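You operate a simulated robot arm through the tools that you are given. There is no shell and no other tool. Be economical: measure what you need, move in short steps, check, and stop when the job is done.

You run a simulated two-armed robot. Do the job below in one go: nothing can be reset, and whatever is moved stays where it is left.

## Task
Put the 0.25 white-capped nozzle from the top of the vice bench on the right half of the back bench and the 0.30 white-capped nozzle on top of the white coils carton there. Fetch the blue block pump and set it on the cardboard sheet. Put the teal injector on the top of the vice bench away on the right half of the back bench. Fetch the silver metal block and set it on the left half of the back bench. Push the left bench door shut. Put the silver bowl in the sink bowl. Open the green drawer. Do these in any order. Set down upright: white-capped nozzle, blue block pump, teal injector.

Only the result counts: the job must be done as asked and must still hold three seconds after the hand-in. Knocking over, shifting, dropping, spilling or breaking anything else fails it. Flat cloth is picked up by pressing the open fingertips on it (5 to 10 N) and closing them slowly along it; thin cloth reads only 2 to 8 mm in the jaws.

## Robot
Two 7-joint arms with two-finger parallel grippers on one trunk, on a base that drives. Base frame: it is fixed to the floor where the robot stands at the start and does not move with it; the origin is under the middle of the robot, x ahead of it, y to its left, z up; the surface under the hand at the start is at about z = 90. Units: cm, degrees, N and s.
The left shoulder is at the start at [-8.2, 11.9, 85.1], the right one opposite. With the tool pointing down near the work surface each hand reaches from about 10 to 56 cm from the robot's upright axis, wherever it stands, measured 20 degrees to its own side. Places, roughly: blue block pump [50, -25, 100]; cardboard sheet (22x16x1 cm) [50, 460, 90]; coils carton [50, -50, 100]; green drawer [40, 270, 70]; left bench door [-160, 120, 50]; left half of the back bench [-140, -380, 90]; right half of the back bench [-240, -380, 90]; silver bowl (7x7x5 cm) [-250, 370, 90]; silver metal block (7x5x4 cm) [50, -150, 90]; sink bowl inside [-250, 620, 70]; teal injector (6x5x9 cm) [50, -100, 90]; white-capped nozzle [50, -50, 100]. Payload 3.43 kg a hand.
The tool frame of a hand sits at the grasp point between the pads (the TCP): z along the fingers, y along the line on which they close. The tips reach 3 cm beyond it. Largest opening 9.4 cm; finger width 2.8, thickness 1; the body of the gripper, 5 by 9.6 cm, starts 5.5 cm behind the TCP.
Orientation is told as [roll, pitch, yaw] about the base's x, y, z axes, in that order, counted from this pose: with the fingers straight down and closing along the base's y, the tool's x points along the base's -x, its y along +y and its z along -z.

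## Interface
- The arms move only by the tool send_rows. It takes "left_steps", "right_steps" or both (then of equal length, played together; a hand with none holds still); each is a list that holds one entry, the list of rows, each a list of 7 numbers: the shift along the tool's x, y, z in cm, then the turn, a rotation vector about the tool's x, y, z in degrees, then the opening in per cent of the stroke, from 0 (shut) to 100 (fully open). In form: [[[dx, dy, dz, rx, ry, rz, hand], ...]]. A call has 1 to 12 rows; each row is the pose to reach, as a shift and turn from the pose commanded when the call began, along the tool's axes at that moment. Rows are played at 5 a second. More than 5 cm and 8.6 degrees between two rows, or a gripper value outside its range, and nothing of the call is played. Where a pose cannot be reached the arm comes as near as it can. A force on the tool above 40 N (or 10 N above the force at the start of the call, whichever is more), or a blocked arm, ends the call early, and 0.2 s more pass. Each finger travels about 15.3 cm/s and halts on what it meets, pressing with about 44 N; the grip force reading is that of the motor and also rises with nothing between the fingers. The clock runs only during rows and for 0.2 s after the last one: add rows that repeat a pose to give the fingers time. It gives the time, the measured TCP pose, the force on the tool (base axes), the opening and the grip force at its end, in the units of the frame above (readings bear some noise), with the torque about the TCP (base axes, N m) and any sound that the robot's microphone picked up, and new pictures: "views" is both (left out), scene, wrist or none (wrist: the cameras of the hands that moved).
- Cameras (640 x 400 px; columns grow to the right, rows downward): "scene" is now at [0.77, -4.69, 157.76]; the picture's right is [-0.64, -0.77, 0.00], its down [-0.54, 0.46, -0.70] and it looks along [0.54, -0.45, -0.71] (base axes); focal length 288 px, centre (320, 200). "left" rides on the left gripper at [7.6, -1.4, -10.2] in its tool frame; the picture's right is [0.18, 0.98, 0.00], its down [-0.75, 0.14, -0.64] and it looks along [-0.63, 0.12, 0.77] (tool axes); focal length 243 px, centre (320, 200). "right" rides on the right gripper at [7.6, 1.4, -10.2] in its tool frame; the picture's right is [-0.18, 0.98, 0.00], its down [-0.75, -0.14, -0.64] and it looks along [-0.63, -0.12, 0.77] (tool axes); focal length 243 px, centre (320, 200). There is no depth. A picture from a camera that has moved, and an enlarged one, comes with that camera's place and axes in the base frame and with its lens. The place of the scene camera against the robot may be out by one fixed shift of up to 2.5 cm in any direction.
- move_column(by): slides the trunk up (or, below 0, down) by that many cm; the arms and the scene camera ride with it, the base frame stays. It gives what a move gives, with no picture.
- base_move(legs): drives the robot by 1 to 6 legs, each [ahead, left, turn to the left] in cm, cm and degrees, along the robot's own axes; the way and the turn of a leg run together, so that a leg with both is an arc; at most 150 cm and 180 degrees a leg. The arms and the cameras ride along, it lands a little off, and it stops where it bumps. It gives what a move gives, and a new picture of the scene camera.
- head_to(pan, tilt): turns the head with the scene camera to pan (to the left, within 143 degrees either way) and tilt (down, from -29 to 69), counted from straight ahead of the robot. It gives what a move gives, and a new picture of the scene camera.
- close_up(camera, box): a new picture of the part [left, top, right, bottom] of that camera's present view, enlarged. The clock stands still meanwhile.
- finish_job(): hands the job in; it is judged then, once.

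Work in short steps. Places have to be worked out from the pictures, the camera data and where the tool is seen: move nearer, look again, correct. Check each grasp and each placing, and mend what went wrong. You have 207 turns and 260 pictures in all, those below and enlarged ones among them. Open the grippers and draw the arms clear of the work before you hand the job in, unless the task says otherwise; then end with one line.

The tools are called after "Emit:" by a JSON object that holds its "op" and its "data". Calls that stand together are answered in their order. send_rows: Moves the arms, as the interface text tells. Its arguments: {"type":"object","properties":{"left_steps":{"type":"array","items":{"type":"array","items":{"type":"array","items":{"type":"number"}}}},"right_steps":{"type":"array","items":{"type":"array","items":{"type":"array","items":{"type":"number"}}}},"views":{"type":"string","enum":["both","scene","wrist","none"]}},"required":[]} The other tools are called the same way: move_column (by) slides the trunk up or down; base_move (legs) drives the base; head_to (pan, tilt) turns the head that bears the scene camera; close_up (camera, box) takes an enlarged picture of a part of a camera's view; finish_job () hands the job in.

At the start:

```text
time: 0.0
left_position: [29.34, -4.08, 113.3]
left_orientation: [0.1, 0.1, -0.1]
left_wrist_force: [0.7, -1.1, 0.0]
left_moment: [0.0, 0.01, 0.02]
left_grip_width: 9.43
left_gripper_force: 0.1
right_position: [27.54, -32.9, 119.45]
right_orientation: [0.0, 0.0, 0.0]
right_wrist_force: [-1.0, -0.5, 0.4]
right_moment: [-0.02, 0.0, 0.01]
right_grip_width: 9.38
right_gripper_force: 0.1
trunk travel left (down, up): [-27.5, 6.0]
robot x, y, heading: [0.01, 0.11, 0.2]
head pan, tilt: [-40.1, 45.4]
```

scene: 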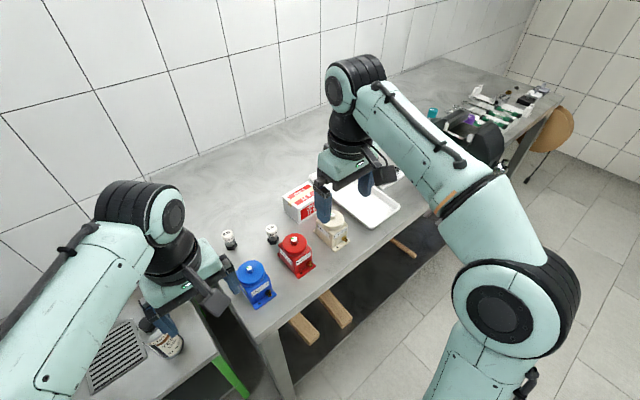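
right: 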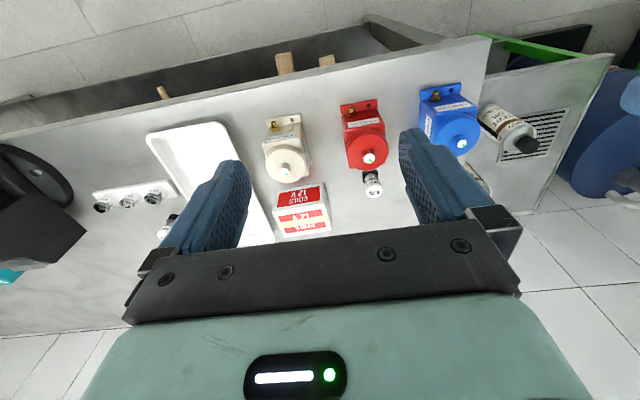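
left: 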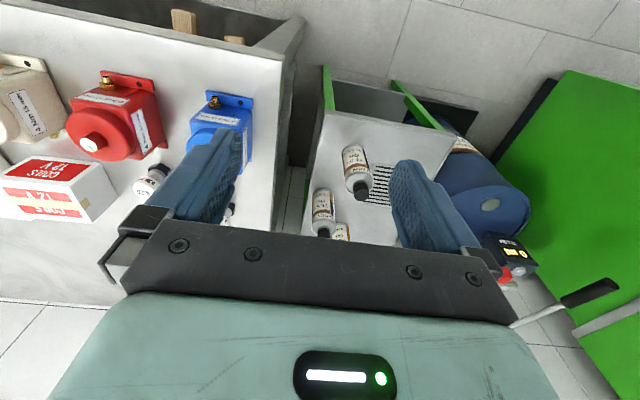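

I'll look closely at the near-bench objects first to read labels.

Emit:
{"op": "close_up", "data": {"camera": "right", "box": [240, 80, 560, 240]}}

Emit:
{"op": "close_up", "data": {"camera": "scene", "box": [200, 160, 420, 300]}}

Emit:
{"op": "close_up", "data": {"camera": "scene", "box": [400, 60, 600, 185]}}

```text
2.00 times, centred on (400, 160) of right
camera zoom: at [19.98, -31.47, 129.81], right [0.18, 0.98, 0.0], down [0.75, -0.14, 0.64], along [0.63, -0.12, -0.77], focal length 485 px, centre (160, 280)
```

zoom: 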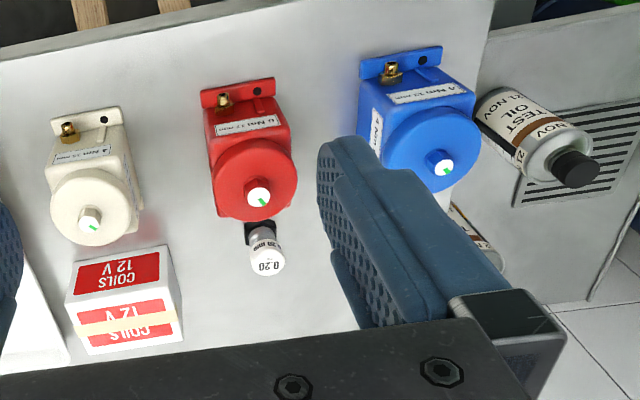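

```text
2.86 times, centred on (310, 230) of scene
camera zoom: at [0.77, -4.69, 157.76], right [-0.64, -0.77, 0.0], down [-0.54, 0.46, -0.7], along [0.54, -0.45, -0.71], focal length 824 px, centre (349, 114)
```

zoom: 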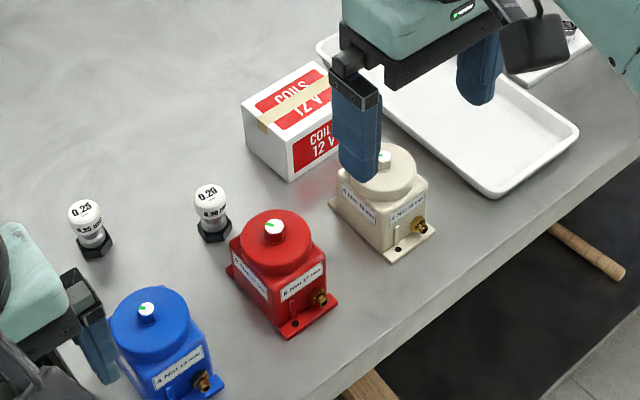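

```text
3.20 times, centred on (500, 122) of scene
camera zoom: at [0.77, -4.69, 157.76], right [-0.64, -0.77, 0.0], down [-0.54, 0.46, -0.7], along [0.54, -0.45, -0.71], focal length 923 px, centre (-256, 448)
```

zoom: 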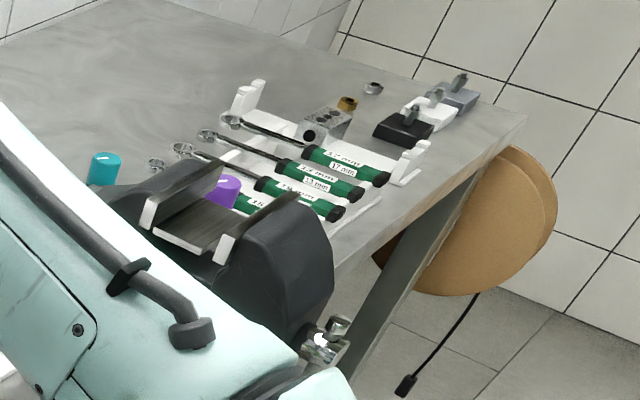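

Labels read: 0.25 is near (54,-16), 0.20 by the red pump; 0.30 must be around (52,-72) behind the tray. I drive right with the trunk raised for a better look.

Emit:
{"op": "move_column", "data": {"by": 5.5}}

Emit:
{"op": "base_move", "data": {"legs": [[0, -45, 0]]}}

```text
time: 1.0
left_position: [29.36, -4.02, 118.69]
left_orientation: [0.1, 0.0, 0.0]
left_wrist_force: [0.2, 0.2, 0.0]
left_moment: [0.02, 0.0, -0.01]
left_grip_width: 9.42
left_gripper_force: 0.0
right_position: [27.61, -32.88, 124.83]
right_orientation: [0.0, -0.1, -0.1]
right_wrist_force: [0.4, -0.5, -0.1]
right_moment: [0.0, -0.03, -0.02]
right_grip_width: 9.41
right_gripper_force: 0.0
trunk travel left (down, up): [-33.0, 0.5]
robot x, y, heading: [0.03, 0.06, 0.0]
head pan, tilt: [-40.1, 45.4]
```

```text
time: 5.4
left_position: [29.45, -48.96, 118.83]
left_orientation: [0.0, 0.0, 0.1]
left_wrist_force: [0.6, -0.1, 0.5]
left_moment: [0.02, 0.01, -0.03]
left_grip_width: 9.43
left_gripper_force: 0.2
right_position: [27.64, -77.84, 124.97]
right_orientation: [0.0, 0.0, 0.1]
right_wrist_force: [-0.1, 0.1, -0.3]
right_moment: [-0.02, 0.01, -0.02]
right_grip_width: 9.39
right_gripper_force: 0.1
trunk travel left (down, up): [-33.0, 0.5]
robot x, y, heading: [-0.0, -44.68, 0.1]
head pan, tilt: [-40.1, 45.4]
camera scene: at [0.72, -49.59, 163.65], right [-0.64, -0.77, 0.0], down [-0.54, 0.46, -0.7], along [0.54, -0.45, -0.71], focal length 288 px, centre (320, 200)
```

scene: 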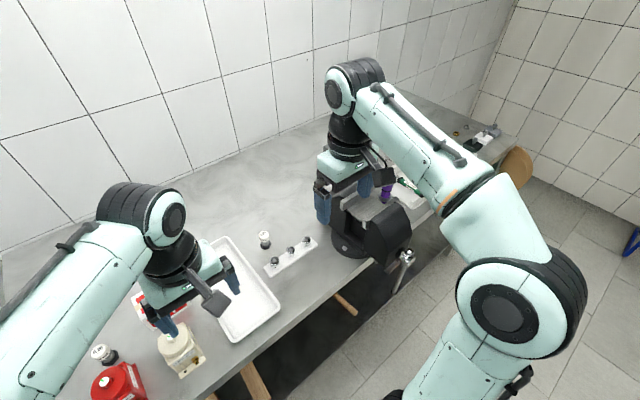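

0.30 nozzle seems to be at about (51,-70). I drive ahead 6 cm to be comfortably in reach and look with the right wrist camera.

Emit:
{"op": "base_move", "data": {"legs": [[6, 0, 0]]}}

Emit:
{"op": "close_up", "data": {"camera": "right", "box": [160, 0, 640, 300]}}

```text
time: 6.4
left_position: [35.34, -48.97, 118.84]
left_orientation: [-0.1, 0.0, -0.1]
left_wrist_force: [-0.1, -0.1, 0.6]
left_moment: [0.0, -0.01, -0.01]
left_grip_width: 9.4
left_gripper_force: 0.0
right_position: [33.36, -77.83, 124.98]
right_orientation: [0.0, 0.0, 0.1]
right_wrist_force: [-0.1, -0.2, -0.3]
right_moment: [0.01, 0.03, -0.01]
right_grip_width: 9.4
right_gripper_force: 0.0
trunk travel left (down, up): [-33.0, 0.5]
robot x, y, heading: [5.68, -45.08, 0.1]
head pan, tilt: [-40.1, 45.4]
camera scene: at [6.5, -49.59, 163.61], right [-0.64, -0.77, 0.0], down [-0.54, 0.46, -0.7], along [0.54, -0.45, -0.71], focal length 288 px, centre (320, 200)
```

scene: 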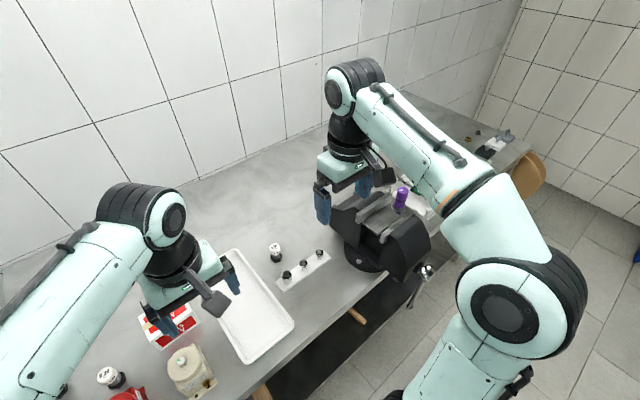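

```text
1.33 times, centred on (400, 150) of right
camera zoom: at [25.81, -76.36, 135.28], right [0.18, 0.98, 0.0], down [0.75, -0.14, 0.64], along [0.63, -0.12, -0.77], focal length 324 px, centre (213, 267)
```

zoom: 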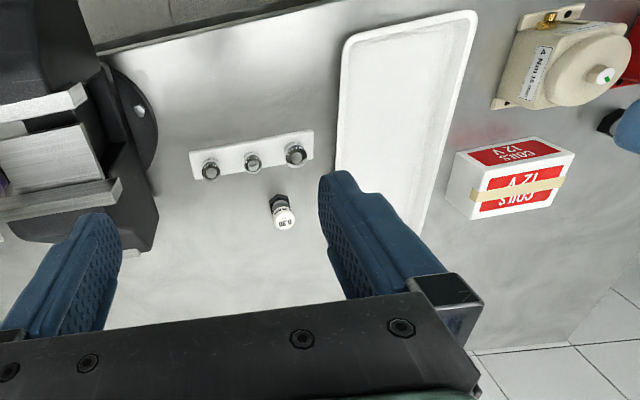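

The nozzle is at about (51,-71.1). I bring the right hand above it and look again.

Emit:
{"op": "send_rows", "data": {"right_steps": [[[-4, 1.5, 0, 0, 0, 0, 100], [-8, 3, 4, 0, 0, 0, 90], [-12, 4.5, 8, 0, 0, 0, 80], [-15, 6, 12, 0, 0, 0, 70], [-17.4, 6.7, 16, 0, 0, 0, 60], [-17.4, 6.7, 19, 0, 0, 0, 60], [-17.4, 6.7, 20, 0, 0, 0, 60]]], "views": "both"}}

```text
refused: row 2 steps farther than a row can; nothing moved
```

Row steps were too large; splitting smaller.

Emit:
{"op": "send_rows", "data": {"right_steps": [[[-4, 1.5, 0, 0, 0, 0, 100], [-7, 3, 3, 0, 0, 0, 90], [-10, 4.5, 6, 0, 0, 0, 80], [-13, 5.5, 9, 0, 0, 0, 70], [-16, 6.3, 12, 0, 0, 0, 60], [-17.4, 6.7, 16, 0, 0, 0, 60], [-17.4, 6.7, 20, 0, 0, 0, 60]]], "views": "both"}}

```text
time: 8.0
left_position: [35.36, -49.03, 118.81]
left_orientation: [0.0, 0.0, 0.0]
left_wrist_force: [-0.4, -0.6, -0.4]
left_moment: [0.0, 0.01, -0.02]
left_grip_width: 9.38
left_gripper_force: 0.0
right_position: [50.74, -70.92, 104.9]
right_orientation: [0.1, 0.0, 0.1]
right_wrist_force: [-0.4, 0.0, 0.2]
right_moment: [0.03, -0.01, 0.01]
right_grip_width: 5.63
right_gripper_force: 0.0
trunk travel left (down, up): [-33.0, 0.5]
robot x, y, heading: [5.95, -44.96, -0.0]
head pan, tilt: [-40.1, 45.4]
camera scene: at [6.65, -49.61, 163.65], right [-0.64, -0.77, 0.0], down [-0.54, 0.46, -0.7], along [0.54, -0.45, -0.71], focal length 288 px, centre (320, 200)
camera right: at [43.2, -69.57, 115.22], right [0.18, 0.98, 0.0], down [0.75, -0.14, 0.64], along [0.63, -0.12, -0.77], focal length 243 px, centre (320, 200)
```

scene: 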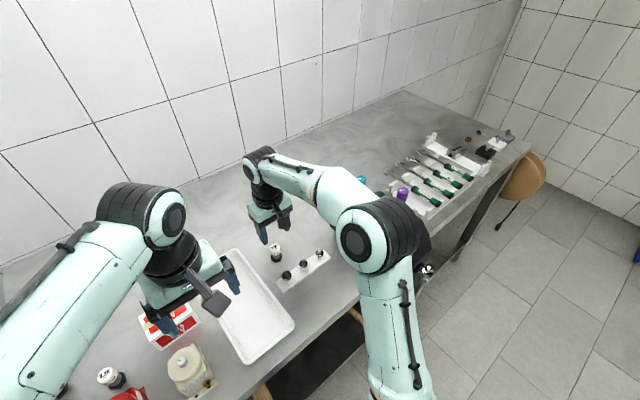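
right: 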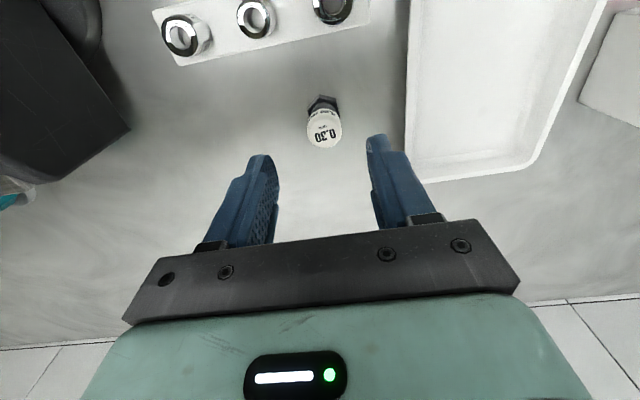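

Nozzle stands between the jaws, top about z 97.5. I descend to z≈95.3, close, and check.

Emit:
{"op": "send_rows", "data": {"right_steps": [[[-0.3, 0, 4, 0, 0, 0, 60], [-0.3, 0, 8, 0, 0, 0, 60], [-0.3, 0, 9.6, 0, 0, 0, 60], [-0.3, 0, 9.6, 0, 0, 0, 0], [-0.3, 0, 9.6, 0, 0, 0, 0], [-0.3, 0, 9.6, 0, 0, 0, 0], [-0.3, 0, 5.6, 0, 0, 0, 0], [-0.3, 0, 1.6, 0, 0, 0, 0], [-0.3, 0, -2.4, 0, 0, 0, 0], [-0.3, 0, -6.4, 0, 0, 0, 0]]], "views": "both"}}

```text
time: 10.2
left_position: [35.42, -49.02, 118.8]
left_orientation: [0.0, 0.0, 0.0]
left_wrist_force: [0.3, -0.1, -0.8]
left_moment: [-0.01, -0.01, 0.01]
left_grip_width: 9.37
left_gripper_force: 0.0
right_position: [51.06, -71.05, 111.47]
right_orientation: [-0.1, 0.0, 0.2]
right_wrist_force: [-0.3, 0.0, -0.9]
right_moment: [-0.03, 0.02, 0.01]
right_grip_width: 3.25
right_gripper_force: 44.5
trunk travel left (down, up): [-33.0, 0.5]
robot x, y, heading: [5.55, -44.87, -0.1]
head pan, tilt: [-40.1, 45.4]
camera scene: at [6.63, -49.56, 163.65], right [-0.64, -0.77, 0.0], down [-0.54, 0.46, -0.7], along [0.54, -0.45, -0.71], focal length 288 px, centre (320, 200)
camera right: at [43.53, -69.5, 121.79], right [0.18, 0.98, 0.0], down [0.75, -0.14, 0.64], along [0.63, -0.12, -0.77], focal length 243 px, centre (320, 200)
```

scene: 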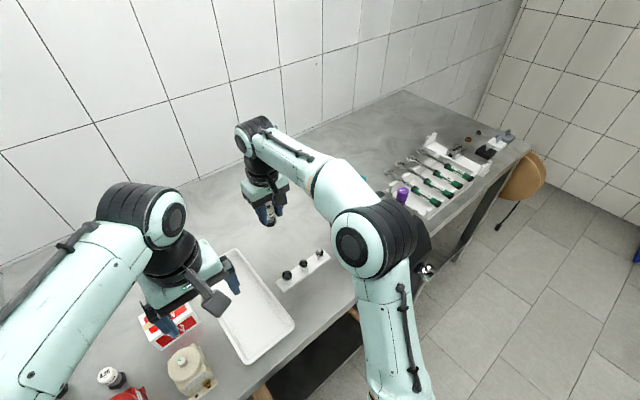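
right: 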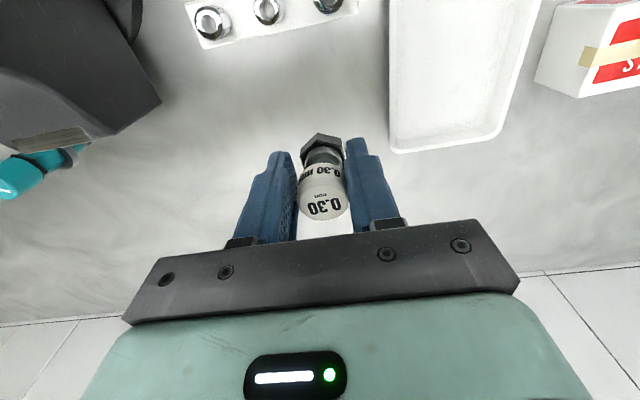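

Nozzle is held (3.25 cm). Now I look at the carton with the scene and left cameras to get its top.

Emit:
{"op": "close_up", "data": {"camera": "left", "box": [0, 0, 640, 400]}}

Emit:
{"op": "close_up", "data": {"camera": "scene", "box": [60, 220, 320, 400]}}

```text
1.00 times, centred on (320, 200) of left (not enlarged: the box is as wide or as high as the picture)
camera zoom: at [27.67, -50.33, 129.01], right [-0.18, 0.98, 0.0], down [0.75, 0.14, 0.64], along [0.63, 0.12, -0.77], focal length 243 px, centre (320, 200)
```

zoom: 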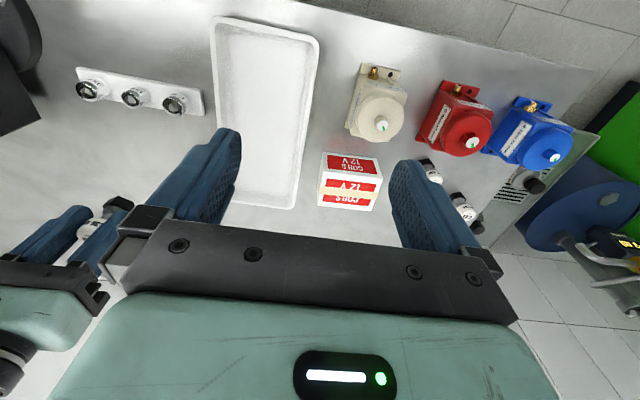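

```text
2.22 times, centred on (190, 310) of scene
camera zoom: at [6.63, -49.56, 163.65], right [-0.64, -0.77, 0.0], down [-0.54, 0.46, -0.7], along [0.54, -0.45, -0.71], focal length 641 px, centre (609, -44)
```

zoom: 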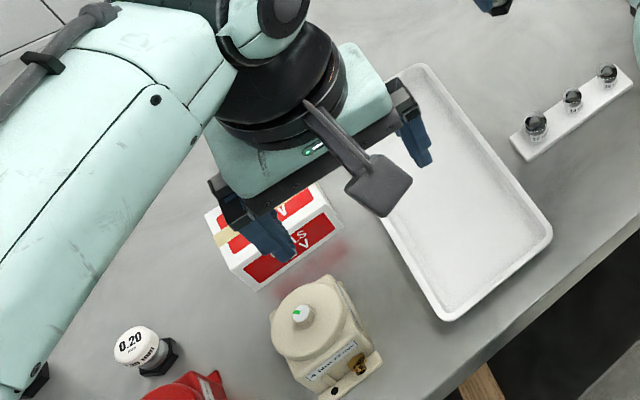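

Emit:
{"op": "close_up", "data": {"camera": "left", "box": [290, 130, 418, 210]}}

```text
5.00 times, centred on (354, 170) of left
camera zoom: at [27.67, -50.33, 129.01], right [-0.18, 0.98, 0.0], down [0.75, 0.14, 0.64], along [0.63, 0.12, -0.77], focal length 1213 px, centre (150, 350)
```

zoom: 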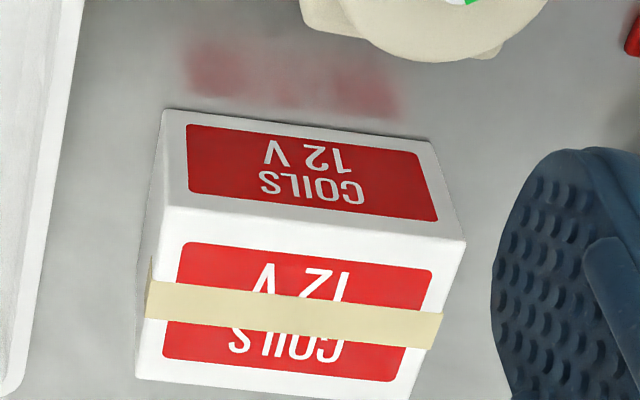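

Carton top centre ≈ (52,-40.8), z≈96.4. I clear the left hand to the left and bring the nozzle over the carton.

Emit:
{"op": "send_rows", "data": {"left_steps": [[[0, 5, 0, 0, 0, 0, 100], [0, 10, 0, 0, 0, 0, 100], [0, 15, 0, 0, 0, 0, 100], [0, 20, 0, 0, 0, 0, 100], [0, 25, 0, 0, 0, 0, 100], [0, 30, 0, 0, 0, 0, 100], [0, 33, 0, 0, 0, 0, 100], [0, 33, 0, 0, 0, 0, 100], [0, 33, 0, 0, 0, 0, 100]]], "right_steps": [[[0, 0, 0, 0, 0, 0, 0], [0, 0, 0, 0, 0, 0, 0], [-0.3, 4.5, 0, 0, 0, 0, 0], [-0.6, 9, 0, 0, 0, 0, 0], [-0.9, 13.5, 0, 0, 0, 0, 0], [-0.9, 18, 0, 0, 0, 0, 0], [-0.9, 22.5, 0, 0, 0, 0, 0], [-0.9, 27, 0, 0, 0, 0, 0], [-0.9, 30.2, 0, 0, 0, 0, 0]]], "views": "both"}}

```text
time: 12.2
left_position: [35.4, -15.92, 118.78]
left_orientation: [-0.1, -0.1, 0.0]
left_wrist_force: [0.6, -0.2, -0.7]
left_moment: [-0.02, 0.0, -0.03]
left_grip_width: 9.4
left_gripper_force: 0.1
right_position: [52.15, -40.75, 111.51]
right_orientation: [0.0, 0.0, 0.1]
right_wrist_force: [-0.6, -0.4, -0.3]
right_moment: [-0.01, 0.05, -0.06]
right_grip_width: 3.24
right_gripper_force: 44.5
trunk travel left (down, up): [-33.0, 0.5]
robot x, y, heading: [5.86, -44.82, -0.2]
head pan, tilt: [-40.1, 45.4]
camera scene: at [6.65, -49.49, 163.65], right [-0.64, -0.77, 0.0], down [-0.55, 0.46, -0.7], along [0.54, -0.45, -0.71], focal length 288 px, centre (320, 200)
camera right: at [44.52, -39.27, 121.79], right [0.18, 0.98, 0.0], down [0.75, -0.14, 0.64], along [0.63, -0.12, -0.77], focal length 243 px, centre (320, 200)
camera left: at [27.69, -17.33, 128.95], right [-0.18, 0.98, 0.0], down [0.75, 0.14, 0.64], along [0.63, 0.12, -0.77], focal length 243 px, centre (320, 200)
```

scene: 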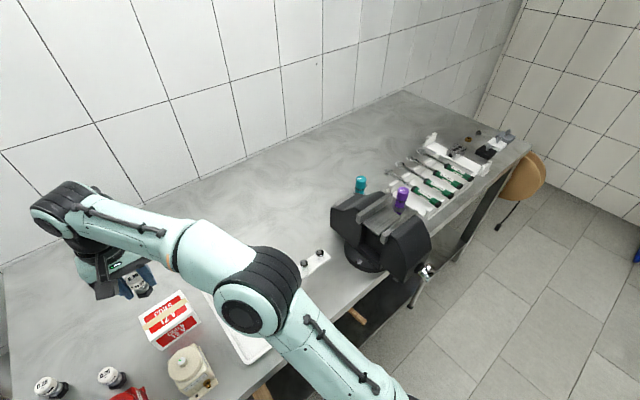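
right: 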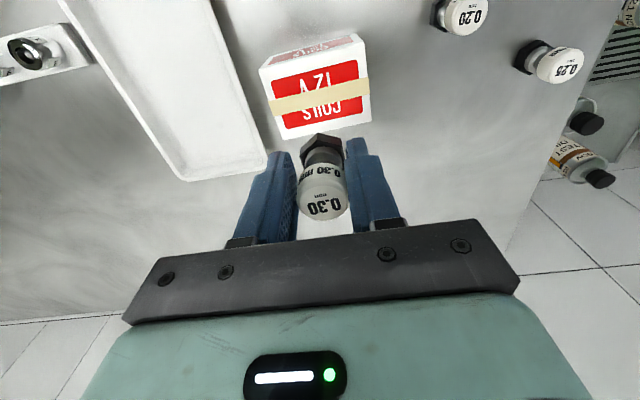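
left: 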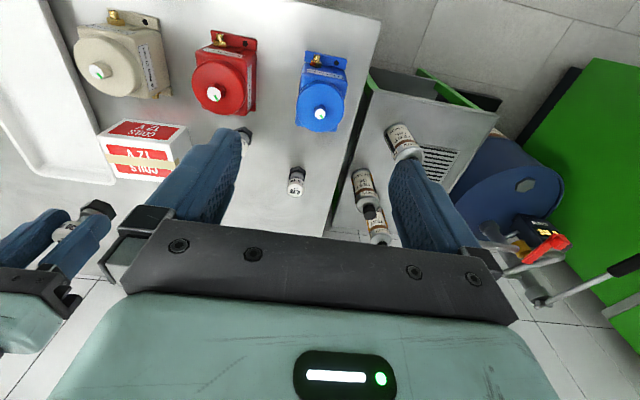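

Carton lies right under the nozzle. I lower to just above contact and read the force.

Emit:
{"op": "send_rows", "data": {"right_steps": [[[0, 0, 4, 0, 0, 0, 0], [0, 0, 7.5, 0, 0, 0, 0], [0, 0, 9, 0, 0, 0, 0], [0, 0, 9.6, 0, 0, 0, 0], [0, 0, 9.8, 0, 0, 0, 0], [0, 0, 9.8, 0, 0, 0, 0]]], "views": "wrist"}}

```text
time: 13.6
left_position: [35.35, -15.96, 118.77]
left_orientation: [-0.1, -0.2, 0.0]
left_wrist_force: [-0.2, -0.5, -0.9]
left_moment: [0.03, 0.01, 0.02]
left_grip_width: 9.39
left_gripper_force: 0.2
right_position: [52.14, -40.96, 101.86]
right_orientation: [0.2, -0.4, 0.0]
right_wrist_force: [2.5, 0.3, 19.0]
right_moment: [-0.16, -0.05, 0.04]
right_grip_width: 3.23
right_gripper_force: 43.1
trunk travel left (down, up): [-33.0, 0.5]
robot x, y, heading: [5.55, -45.13, 0.1]
head pan, tilt: [-40.1, 45.4]
camera right: at [44.48, -39.43, 112.2], right [0.18, 0.98, 0.0], down [0.75, -0.14, 0.65], along [0.64, -0.12, -0.76], focal length 243 px, centre (320, 200)
```

right: 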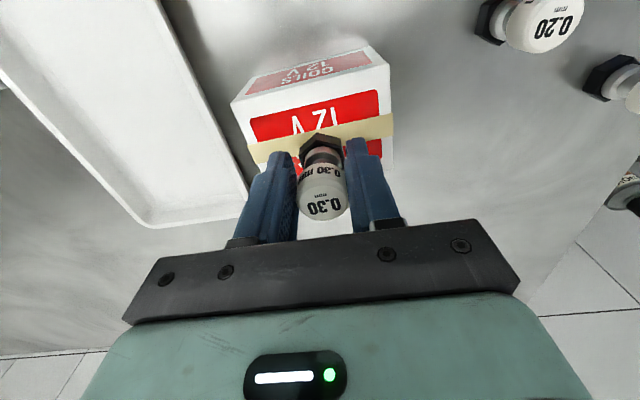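

Firm contact (19 N). I ease up slightly, open, and withdraw upward.

Emit:
{"op": "send_rows", "data": {"right_steps": [[[0, 0, -0.15, 0, 0, 0, 0], [0, 0, -0.15, 0, 0, 0, 15], [0, 0, -0.15, 0, 0, 0, 35], [0, 0, -0.15, 0, 0, 0, 55], [0, 0, -0.15, 0, 0, 0, 60], [0, 0, -2, 0, 0, 0, 60], [0, 0, -6, 0, 0, 0, 60], [0, 0, -10, 0, 0, 0, 60], [0, 0, -14, 0, 0, 0, 60]]], "views": "wrist"}}

```text
time: 15.6
left_position: [35.32, -16.0, 118.6]
left_orientation: [0.0, -0.1, 0.0]
left_wrist_force: [-0.1, 0.5, -0.4]
left_moment: [0.02, 0.03, -0.01]
left_grip_width: 9.38
left_gripper_force: 0.2
right_position: [52.1, -40.95, 115.59]
right_orientation: [0.1, 0.0, 0.1]
right_wrist_force: [0.5, -0.3, -0.3]
right_moment: [-0.03, 0.0, 0.04]
right_grip_width: 5.64
right_gripper_force: 0.1
trunk travel left (down, up): [-33.0, 0.5]
robot x, y, heading: [5.88, -44.76, -0.0]
head pan, tilt: [-40.1, 45.4]
camera right: at [44.49, -39.37, 125.98], right [0.18, 0.98, 0.0], down [0.75, -0.14, 0.64], along [0.63, -0.12, -0.77], focal length 243 px, centre (320, 200)
```

right: 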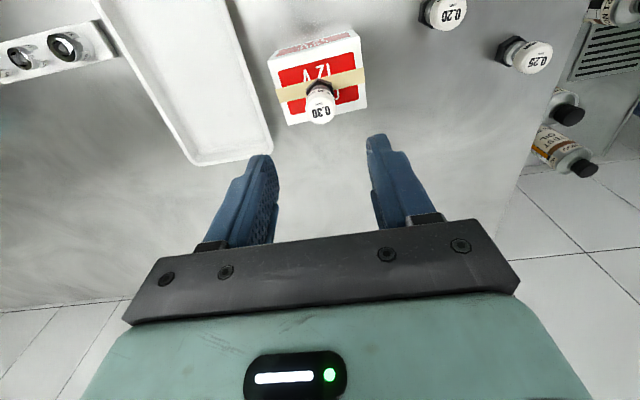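

0.30 stands on the carton. Next the left hand goes above the 0.25 nozzle at about (52.5,-16.6).

Emit:
{"op": "send_rows", "data": {"left_steps": [[[-4, 0, 0, 0, 0, 0, 90], [-8, 0, 0, 0, 0, 0, 80], [-12, -0.3, 2, 0, 0, 0, 70], [-15, -0.6, 5, 0, 0, 0, 60], [-17.1, -0.6, 9, 0, 0, 0, 60], [-17.1, -0.6, 13.5, 0, 0, 0, 60]]], "views": "wrist"}}

```text
time: 17.0
left_position: [52.42, -16.41, 105.3]
left_orientation: [0.0, -0.1, 0.1]
left_wrist_force: [-0.8, -0.6, -0.3]
left_moment: [0.02, 0.01, 0.0]
left_grip_width: 5.65
left_gripper_force: 0.1
right_position: [52.1, -40.85, 115.54]
right_orientation: [0.0, 0.0, 0.2]
right_wrist_force: [0.8, -0.2, 0.9]
right_moment: [0.05, -0.04, 0.03]
right_grip_width: 5.63
right_gripper_force: 0.0
trunk travel left (down, up): [-33.0, 0.5]
robot x, y, heading: [5.52, -45.02, 0.2]
head pan, tilt: [-40.1, 45.4]
camera left: at [44.83, -17.8, 115.48], right [-0.19, 0.98, 0.0], down [0.75, 0.14, 0.64], along [0.63, 0.12, -0.77], focal length 243 px, centre (320, 200)
```

left: 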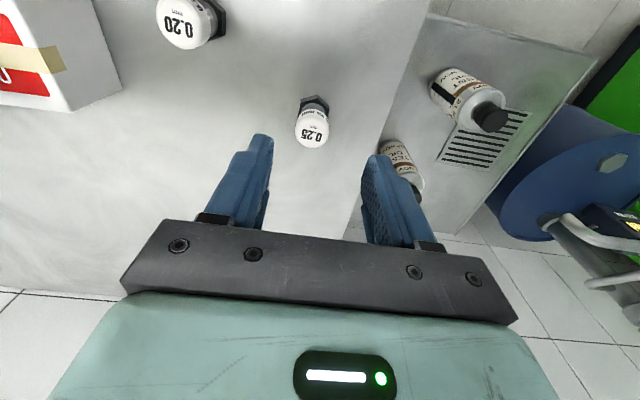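

Aligned within 0.6 cm; I shift, descend, grasp and lift.

Emit:
{"op": "send_rows", "data": {"left_steps": [[[-0.5, -0.3, 4, 0, 0, 0, 60], [-0.5, -0.3, 8, 0, 0, 0, 60], [-0.5, -0.3, 10, 0, 0, 0, 60], [-0.5, -0.3, 10, 0, 0, 0, 0], [-0.5, -0.3, 10, 0, 0, 0, 0], [-0.5, -0.3, 10, 0, 0, 0, 0], [-0.5, -0.3, 6, 0, 0, 0, 0], [-0.5, -0.3, 2, 0, 0, 0, 0], [-0.5, -0.3, -2, 0, 0, 0, 0], [-0.5, -0.3, -6, 0, 0, 0, 0], [-0.5, -0.3, -10, 0, 0, 0, 0], [2, -0.3, -14, 0, 0, 0, 0]]], "views": "wrist"}}

Emit:
{"op": "head_to", "data": {"pan": -50, "tilt": 45}}

```text
time: 19.6
left_position: [50.27, -16.84, 119.46]
left_orientation: [0.0, -0.1, 0.1]
left_wrist_force: [0.1, -0.3, -0.7]
left_moment: [-0.03, 0.0, -0.04]
left_grip_width: 3.26
left_gripper_force: 43.9
right_position: [51.93, -40.81, 115.75]
right_orientation: [0.0, -0.1, 0.0]
right_wrist_force: [-0.2, 0.0, 0.3]
right_moment: [-0.02, 0.02, 0.02]
right_grip_width: 5.62
right_gripper_force: 0.0
trunk travel left (down, up): [-33.0, 0.5]
robot x, y, heading: [5.99, -44.78, 0.2]
head pan, tilt: [-40.1, 45.4]
camera left: at [42.54, -18.27, 129.68], right [-0.18, 0.98, 0.0], down [0.75, 0.14, 0.64], along [0.63, 0.12, -0.77], focal length 243 px, centre (320, 200)
```

left: 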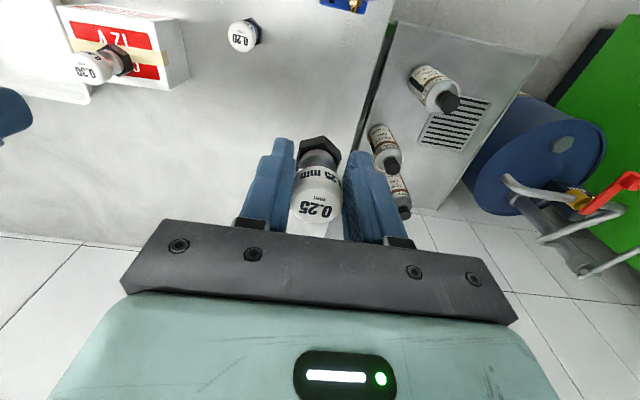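

```text
time: 20.3
left_position: [50.53, -16.87, 119.27]
left_orientation: [0.0, 0.0, 0.0]
left_wrist_force: [-0.6, -0.4, -1.2]
left_moment: [0.0, 0.0, -0.03]
left_grip_width: 3.29
left_gripper_force: 44.3
right_position: [52.08, -40.83, 115.66]
right_orientation: [-0.1, 0.0, 0.1]
right_wrist_force: [0.3, -0.3, -0.2]
right_moment: [0.01, 0.02, 0.0]
right_grip_width: 5.64
right_gripper_force: 0.1
trunk travel left (down, up): [-33.0, 0.5]
robot x, y, heading: [6.24, -44.86, 0.2]
head pan, tilt: [-50.0, 45.0]
camera scene: at [5.7, -50.59, 163.7], right [-0.77, -0.64, 0.0], down [-0.46, 0.54, -0.71], along [0.46, -0.54, -0.71], focal length 288 px, centre (320, 200)
```

scene: 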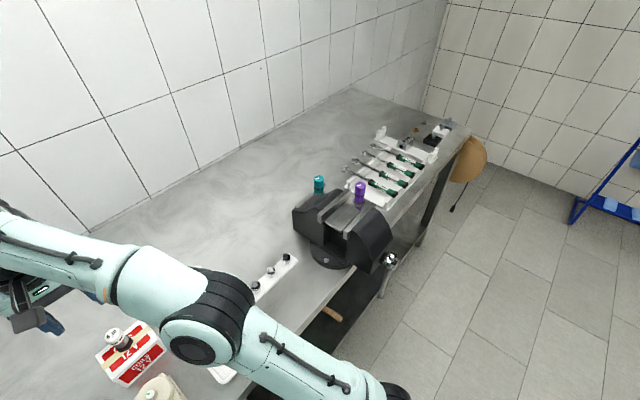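

0.25 is held. Raise the right hand, shift it right, then drive right towards the teal injector at about (53,-106).

Emit:
{"op": "send_rows", "data": {"right_steps": [[[0, 0, -4, 0, 0, 0, 80], [1, -3, -7, 0, 0, 0, 100], [3, -7, -8, 0, 0, 0, 100], [5, -11, -8, 0, 0, 0, 100], [7, -15, -8, 0, 0, 0, 100], [8, -19, -8, 0, 0, 0, 100], [9, -23, -8, 0, 0, 0, 100]]], "views": "none"}}

Emit:
{"op": "base_move", "data": {"legs": [[0, -40, 0]]}}

Emit:
{"op": "close_up", "data": {"camera": "right", "box": [0, 0, 640, 400]}}

```text
time: 21.9
left_position: [50.42, -17.04, 119.31]
left_orientation: [0.0, 0.0, -0.1]
left_wrist_force: [-0.6, 0.5, -0.6]
left_moment: [0.02, 0.01, 0.02]
left_grip_width: 3.28
left_gripper_force: 43.6
right_position: [43.04, -63.79, 123.7]
right_orientation: [0.0, 0.0, 0.0]
right_wrist_force: [0.8, 0.0, 0.3]
right_moment: [-0.03, 0.02, 0.01]
right_grip_width: 9.39
right_gripper_force: 0.1
right hand out of reach, approached as far as the arm can: row 1, 2
trunk travel left (down, up): [-33.0, 0.5]
robot x, y, heading: [6.34, -44.81, 0.3]
head pan, tilt: [-50.0, 45.0]
```

```text
time: 26.0
left_position: [50.45, -56.8, 119.39]
left_orientation: [0.0, 0.0, 0.1]
left_wrist_force: [-0.4, -1.0, -0.9]
left_moment: [0.0, 0.02, -0.03]
left_grip_width: 3.27
left_gripper_force: 44.0
right_position: [43.2, -103.72, 123.81]
right_orientation: [0.0, 0.0, 0.2]
right_wrist_force: [-0.6, -0.6, -0.3]
right_moment: [0.02, -0.04, -0.02]
right_grip_width: 9.4
right_gripper_force: 0.0
trunk travel left (down, up): [-33.0, 0.5]
robot x, y, heading: [6.11, -85.13, 0.0]
head pan, tilt: [-50.0, 45.0]
camera scene: at [5.73, -90.59, 163.7], right [-0.77, -0.64, 0.0], down [-0.46, 0.54, -0.71], along [0.46, -0.54, -0.71], focal length 288 px, centre (320, 200)
```

scene: 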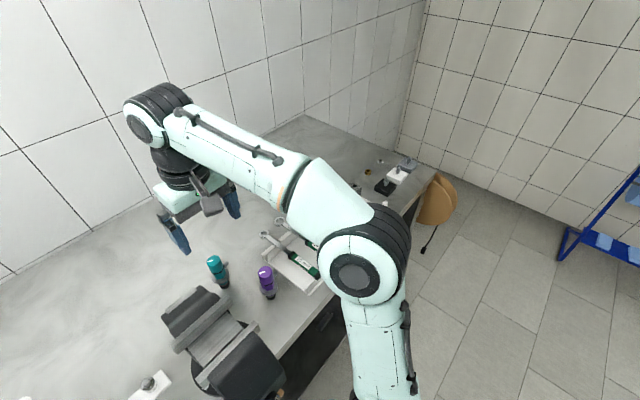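

```text
1.00 times, centred on (320, 200) of right (not enlarged: the box is as wide or as high as the picture)
camera zoom: at [35.57, -102.26, 134.02], right [0.18, 0.98, 0.0], down [0.75, -0.14, 0.64], along [0.63, -0.12, -0.77], focal length 243 px, centre (320, 200)
```

zoom: 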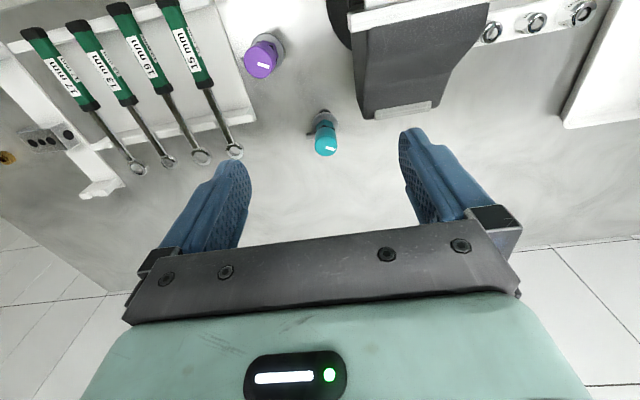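

Emit:
{"op": "close_up", "data": {"camera": "right", "box": [260, 90, 388, 170]}}

Emit:
{"op": "close_up", "data": {"camera": "scene", "box": [150, 230, 310, 330]}}

```text
5.00 times, centred on (324, 130) of right
camera zoom: at [35.57, -102.26, 134.02], right [0.18, 0.98, 0.0], down [0.75, -0.14, 0.64], along [0.63, -0.12, -0.77], focal length 1213 px, centre (300, 550)
```

zoom: 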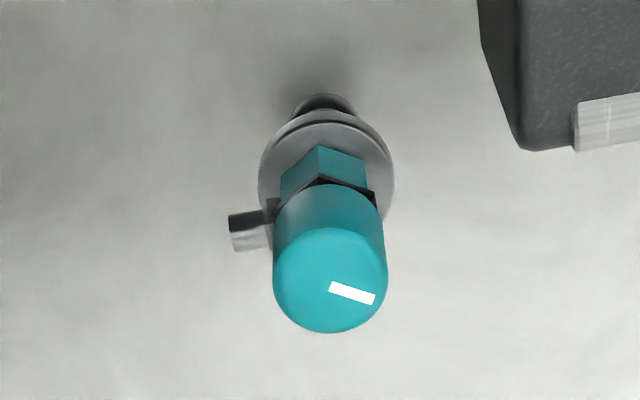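

```text
4.00 times, centred on (230, 280) of scene
camera zoom: at [5.73, -90.59, 163.7], right [-0.77, -0.64, 0.0], down [-0.46, 0.54, -0.71], along [0.46, -0.54, -0.71], focal length 1154 px, centre (680, -120)
```

zoom: 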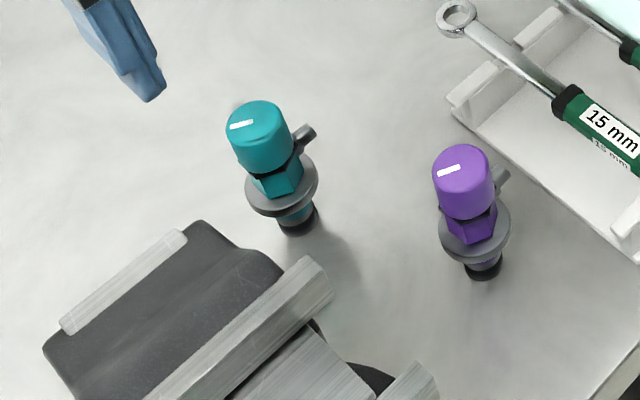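

The injector has a cap of ~3.5 cm, port pointing to -y. I turn the hand 90° so the fingers close along x, and bring it above (53,-104.7).

Emit:
{"op": "send_rows", "data": {"right_steps": [[[-1, 0, 0, 0, 0, -8.2, 100], [-2, 0, 1, 0, 0, -16.4, 100], [-3, 0, 2, 0, 0, -24.6, 100], [-4, 0, 3, 0, 0, -32.8, 100], [-5, -0.2, 4, 0, 0, -41, 90], [-6, -0.4, 5, 0, 0, -49.2, 80], [-7, -0.6, 6, 0, 0, -57.4, 75], [-8, -0.8, 8, 0, 0, -65.6, 70], [-9, -1, 10, 0, 0, -73.8, 70], [-9.7, -1, 12, 0, 0, -82, 70], [-9.7, -1, 14, 0, 0, -90, 70], [-9.7, -1, 15.8, 0, 0, -90, 70]]], "views": "both"}}

```text
time: 28.6
left_position: [50.47, -56.81, 119.36]
left_orientation: [0.0, 0.0, 0.1]
left_wrist_force: [0.3, -0.5, -1.3]
left_moment: [0.03, 0.02, -0.03]
left_grip_width: 3.25
left_gripper_force: 44.4
right_position: [52.87, -104.53, 107.76]
right_orientation: [0.1, 0.0, 90.2]
right_wrist_force: [-0.1, -0.8, 0.5]
right_moment: [-0.03, -0.01, 0.0]
right_grip_width: 6.58
right_gripper_force: 0.1
trunk travel left (down, up): [-33.0, 0.5]
robot x, y, heading: [5.86, -84.66, -0.2]
head pan, tilt: [-50.0, 45.0]
camera scene: at [5.75, -90.6, 163.7], right [-0.77, -0.64, 0.0], down [-0.46, 0.54, -0.71], along [0.46, -0.54, -0.71], focal length 288 px, centre (320, 200)
camera right: at [51.53, -112.22, 118.16], right [-0.98, 0.18, 0.0], down [0.14, 0.75, 0.64], along [0.12, 0.63, -0.77], focal length 243 px, centre (320, 200)
```

scene: 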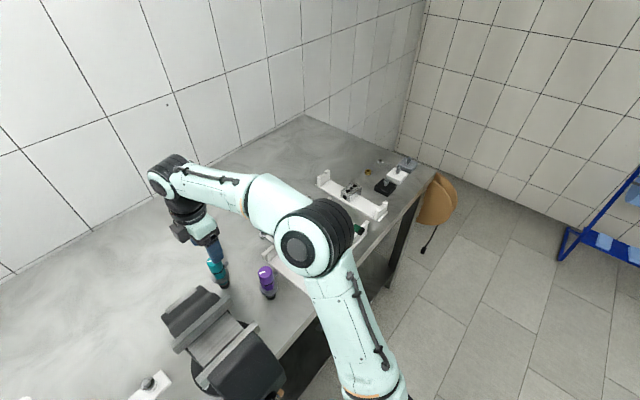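
right: 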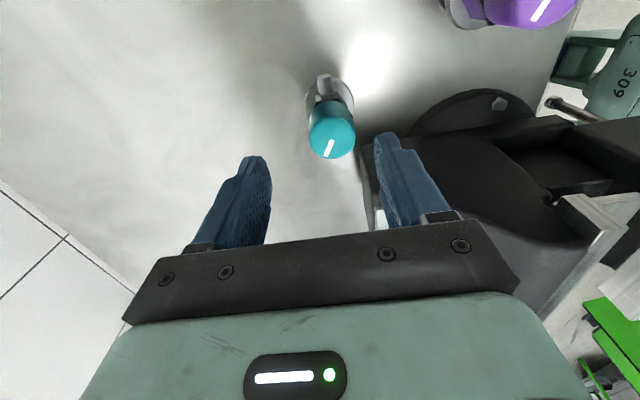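

Emit:
{"op": "close_up", "data": {"camera": "right", "box": [256, 60, 416, 160]}}

```text
4.00 times, centred on (336, 110) of right
camera zoom: at [51.53, -112.22, 118.16], right [-0.98, 0.18, 0.0], down [0.14, 0.75, 0.64], along [0.12, 0.63, -0.77], focal length 970 px, centre (256, 560)
```

zoom: 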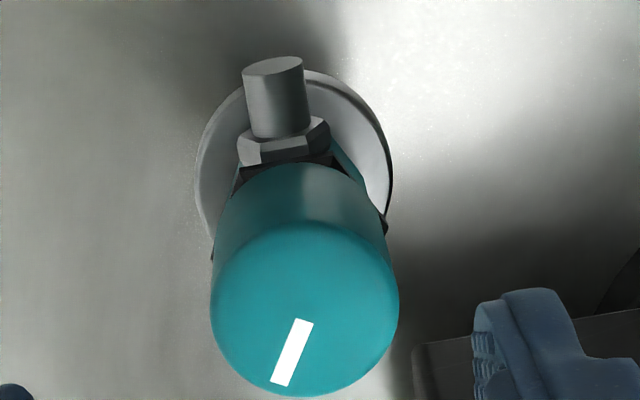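

Injector axis ≈ (52.2,-104.2). I correct, descend to z≈98 and grip the cap, then lift.

Emit:
{"op": "send_rows", "data": {"right_steps": [[[-0.2, 0.6, 4, 0, 0, 0, 70], [-0.2, 0.6, 8, 0, 0, 0, 70], [-0.2, 0.6, 9.8, 0, 0, 0, 70], [-0.2, 0.6, 9.8, 0, 0, 0, 0], [-0.2, 0.6, 9.8, 0, 0, 0, 0], [-0.2, 0.6, 9.8, 0, 0, 0, 0], [-0.2, 0.6, 6, 0, 0, 0, 0], [-0.2, 0.6, 2, 0, 0, 0, 0], [-0.2, 0.6, -2, 0, 0, 0, 0], [-0.2, 0.6, -6, 0, 0, 0, 0], [-0.2, 0.6, -10, 0, 0, 0, 0]]], "views": "both"}}

```text
time: 31.0
left_position: [50.55, -56.76, 119.46]
left_orientation: [0.0, -0.1, 0.1]
left_wrist_force: [0.1, -0.1, -0.7]
left_moment: [-0.01, 0.02, 0.03]
left_grip_width: 3.25
left_gripper_force: 44.0
right_position: [52.25, -104.42, 118.0]
right_orientation: [0.1, 0.0, 90.1]
right_wrist_force: [0.4, 0.0, -3.2]
right_moment: [-0.02, -0.01, 0.02]
right_grip_width: 4.5
right_gripper_force: 43.8
trunk travel left (down, up): [-33.0, 0.5]
robot x, y, heading: [5.86, -85.07, 0.1]
head pan, tilt: [-50.0, 45.0]
camera scene: at [5.76, -90.57, 163.71], right [-0.77, -0.64, 0.0], down [-0.46, 0.54, -0.71], along [0.46, -0.54, -0.71], focal length 288 px, centre (320, 200)
camera right: at [50.96, -112.06, 128.29], right [-0.98, 0.18, 0.0], down [0.14, 0.75, 0.64], along [0.12, 0.63, -0.77], focal length 243 px, centre (320, 200)
```

scene: 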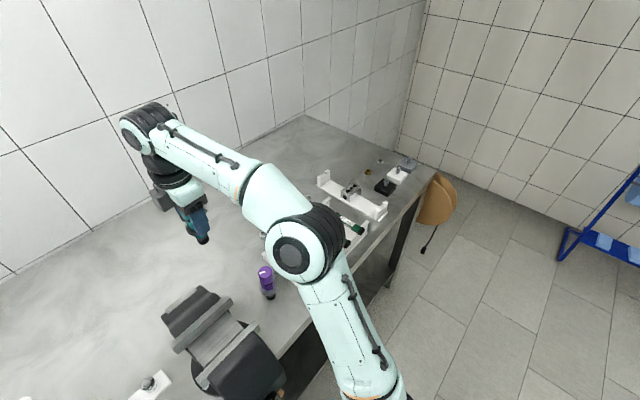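
right: 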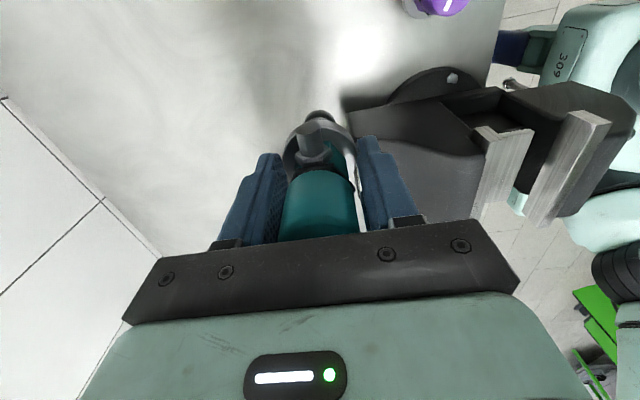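

Both held. Back away from the bench, then look toward the back bench.

Emit:
{"op": "base_move", "data": {"legs": [[-60, 0, 0], [0, 0, -90]]}}

Emit:
{"op": "head_to", "data": {"pan": 0, "tilt": 22}}

Emit:
{"op": "head_to", "data": {"pan": 45, "tilt": 25}}

```text
time: 38.1
left_position: [-24.58, -129.11, 119.24]
left_orientation: [-0.1, 0.0, -88.6]
left_wrist_force: [0.0, 0.0, -1.2]
left_moment: [0.01, 0.02, -0.01]
left_grip_width: 3.23
left_gripper_force: 44.3
right_position: [-72.19, -132.09, 117.92]
right_orientation: [0.0, 0.0, 1.5]
right_wrist_force: [0.0, -0.3, -2.8]
right_moment: [0.01, 0.03, -0.01]
right_grip_width: 4.51
right_gripper_force: 43.7
trunk travel left (down, up): [-33.0, 0.5]
robot x, y, heading: [-53.52, -84.94, -88.7]
head pan, tilt: [-50.0, 45.0]
camera scene: at [-60.83, -85.71, 163.7], right [-0.66, 0.75, 0.0], down [0.53, 0.47, -0.71], along [-0.53, -0.47, -0.71], focal length 288 px, centre (320, 200)
```

scene: 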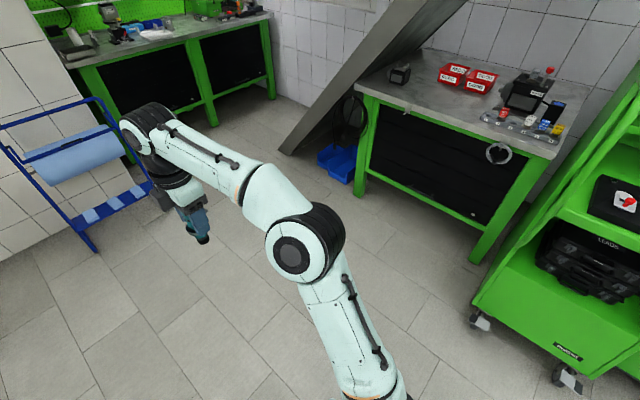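

```text
time: 39.3
left_position: [-24.58, -129.13, 119.38]
left_orientation: [0.0, -0.1, -88.6]
left_wrist_force: [0.3, 0.7, -0.4]
left_moment: [0.01, 0.0, -0.04]
left_grip_width: 3.28
left_gripper_force: 43.7
right_position: [-72.08, -131.96, 117.91]
right_orientation: [0.0, 0.1, 1.4]
right_wrist_force: [0.0, 0.1, -2.7]
right_moment: [-0.06, -0.05, 0.01]
right_grip_width: 4.51
right_gripper_force: 44.5
trunk travel left (down, up): [-33.0, 0.5]
robot x, y, heading: [-53.68, -85.2, -88.5]
head pan, tilt: [0.0, 22.0]
camera scene: at [-54.52, -89.61, 167.24], right [-1.0, -0.02, 0.0], down [-0.01, 0.38, -0.93], along [0.02, -0.93, -0.38], focal length 288 px, centre (320, 200)
```

scene: 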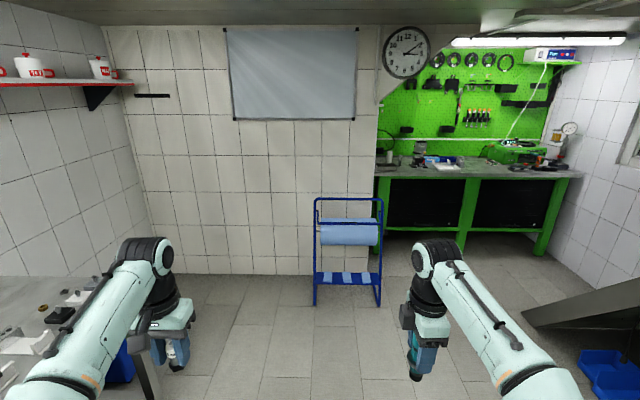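

```text
time: 40.5
left_position: [-24.49, -129.16, 119.36]
left_orientation: [-0.1, 0.1, -88.6]
left_wrist_force: [0.6, 0.2, -1.0]
left_moment: [-0.01, -0.03, 0.02]
left_grip_width: 3.24
left_gripper_force: 43.8
right_position: [-71.98, -132.21, 117.91]
right_orientation: [0.0, 0.0, 1.3]
right_wrist_force: [0.1, 0.6, -3.6]
right_moment: [0.0, 0.03, -0.03]
right_grip_width: 4.51
right_gripper_force: 43.7
trunk travel left (down, up): [-33.0, 0.5]
robot x, y, heading: [-53.83, -85.03, -88.7]
head pan, tilt: [45.0, 25.0]
camera scene: at [-48.07, -86.7, 166.76], right [-0.69, -0.72, 0.0], down [-0.31, 0.29, -0.91], along [0.66, -0.63, -0.42], focal length 288 px, centre (320, 200)
```

scene: 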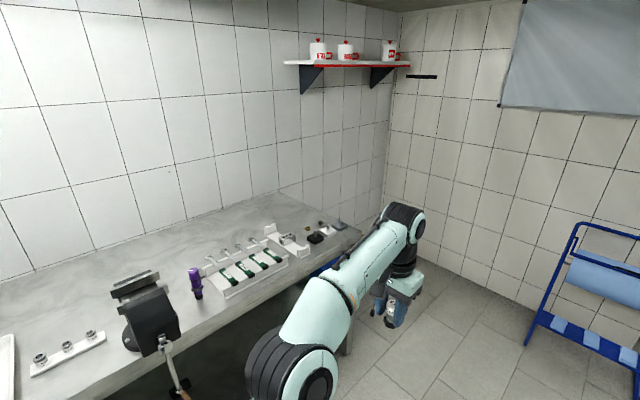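

The back bench spans about x -99…-274, front edge y≈-331; a stair flight stands near (-207,-263), blue rack near (-80,-275). I drive diagonally between them and look.

Emit:
{"op": "base_move", "data": {"legs": [[75, -52, 0], [60, -50, 0]]}}

Emit:
{"op": "head_to", "data": {"pan": -20, "tilt": 30}}

```text
time: 50.0
left_position: [-122.25, -267.06, 119.41]
left_orientation: [0.0, 0.0, -88.1]
left_wrist_force: [-0.1, 0.0, -0.3]
left_moment: [0.03, 0.02, -0.01]
left_grip_width: 3.25
left_gripper_force: 44.1
right_position: [-169.7, -270.44, 118.01]
right_orientation: [0.0, -0.1, 1.9]
right_wrist_force: [0.5, -0.5, -2.8]
right_moment: [-0.02, 0.0, -0.03]
right_grip_width: 4.51
right_gripper_force: 44.2
trunk travel left (down, up): [-33.0, 0.5]
robot x, y, heading: [-151.83, -223.63, -88.2]
head pan, tilt: [45.0, 25.0]
camera scene: at [-146.15, -224.92, 166.76], right [-0.68, -0.73, 0.0], down [-0.31, 0.29, -0.91], along [0.66, -0.62, -0.42], focal length 288 px, centre (320, 200)
```

scene: 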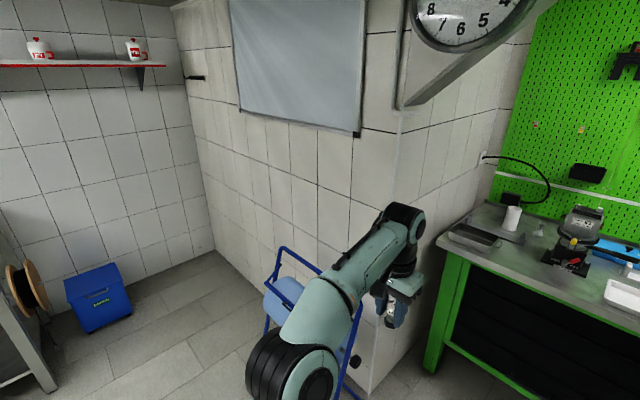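

```text
time: 51.4
left_position: [-122.28, -267.11, 119.38]
left_orientation: [0.1, 0.1, -88.1]
left_wrist_force: [0.0, 0.6, -1.6]
left_moment: [0.03, 0.0, 0.03]
left_grip_width: 3.25
left_gripper_force: 44.1
right_position: [-169.73, -270.56, 117.93]
right_orientation: [0.0, -0.1, 1.9]
right_wrist_force: [-0.2, 0.1, -2.5]
right_moment: [0.01, 0.02, -0.03]
right_grip_width: 4.51
right_gripper_force: 44.4
trunk travel left (down, up): [-33.0, 0.5]
robot x, y, heading: [-151.44, -223.4, -88.1]
head pan, tilt: [-20.0, 30.0]
camera scene: at [-155.67, -227.24, 165.97], right [-0.95, 0.31, 0.0], down [0.15, 0.48, -0.87], along [-0.27, -0.82, -0.5], focal length 288 px, centre (320, 200)
```

scene: 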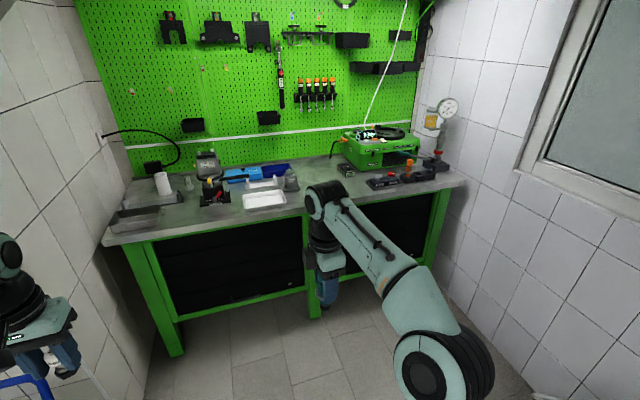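

Bench front edge is y≈-346, middle x≈-192; free strip on the right half near x -200…-235. I check where the stair is before moving in.

Emit:
{"op": "head_to", "data": {"pan": -75, "tilt": 45}}

```text
time: 52.6
left_position: [-122.25, -267.18, 119.26]
left_orientation: [0.0, 0.0, -88.1]
left_wrist_force: [-0.6, 0.3, -0.8]
left_moment: [-0.01, -0.04, 0.0]
left_grip_width: 3.25
left_gripper_force: 44.3
right_position: [-169.82, -270.62, 117.85]
right_orientation: [0.0, -0.1, 1.9]
right_wrist_force: [-0.4, 0.1, -2.8]
right_moment: [-0.01, 0.0, 0.0]
right_grip_width: 4.52
right_gripper_force: 43.8
trunk travel left (down, up): [-33.0, 0.5]
robot x, y, heading: [-151.46, -223.47, -88.2]
head pan, tilt: [-75.0, 45.0]
camera scene: at [-160.65, -221.02, 163.71], right [-0.29, 0.96, 0.0], down [0.68, 0.21, -0.71], along [-0.68, -0.21, -0.71], focal length 288 px, centre (320, 200)
```

scene: 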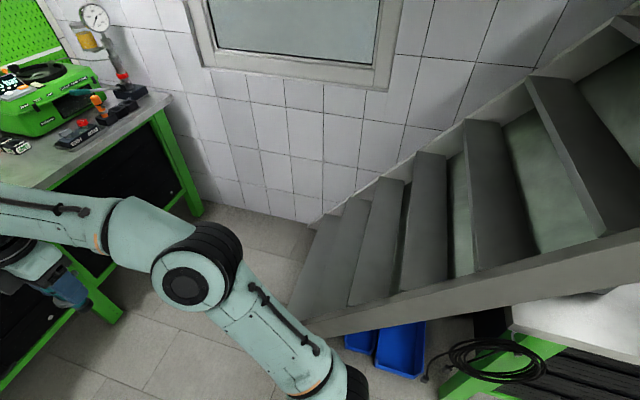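

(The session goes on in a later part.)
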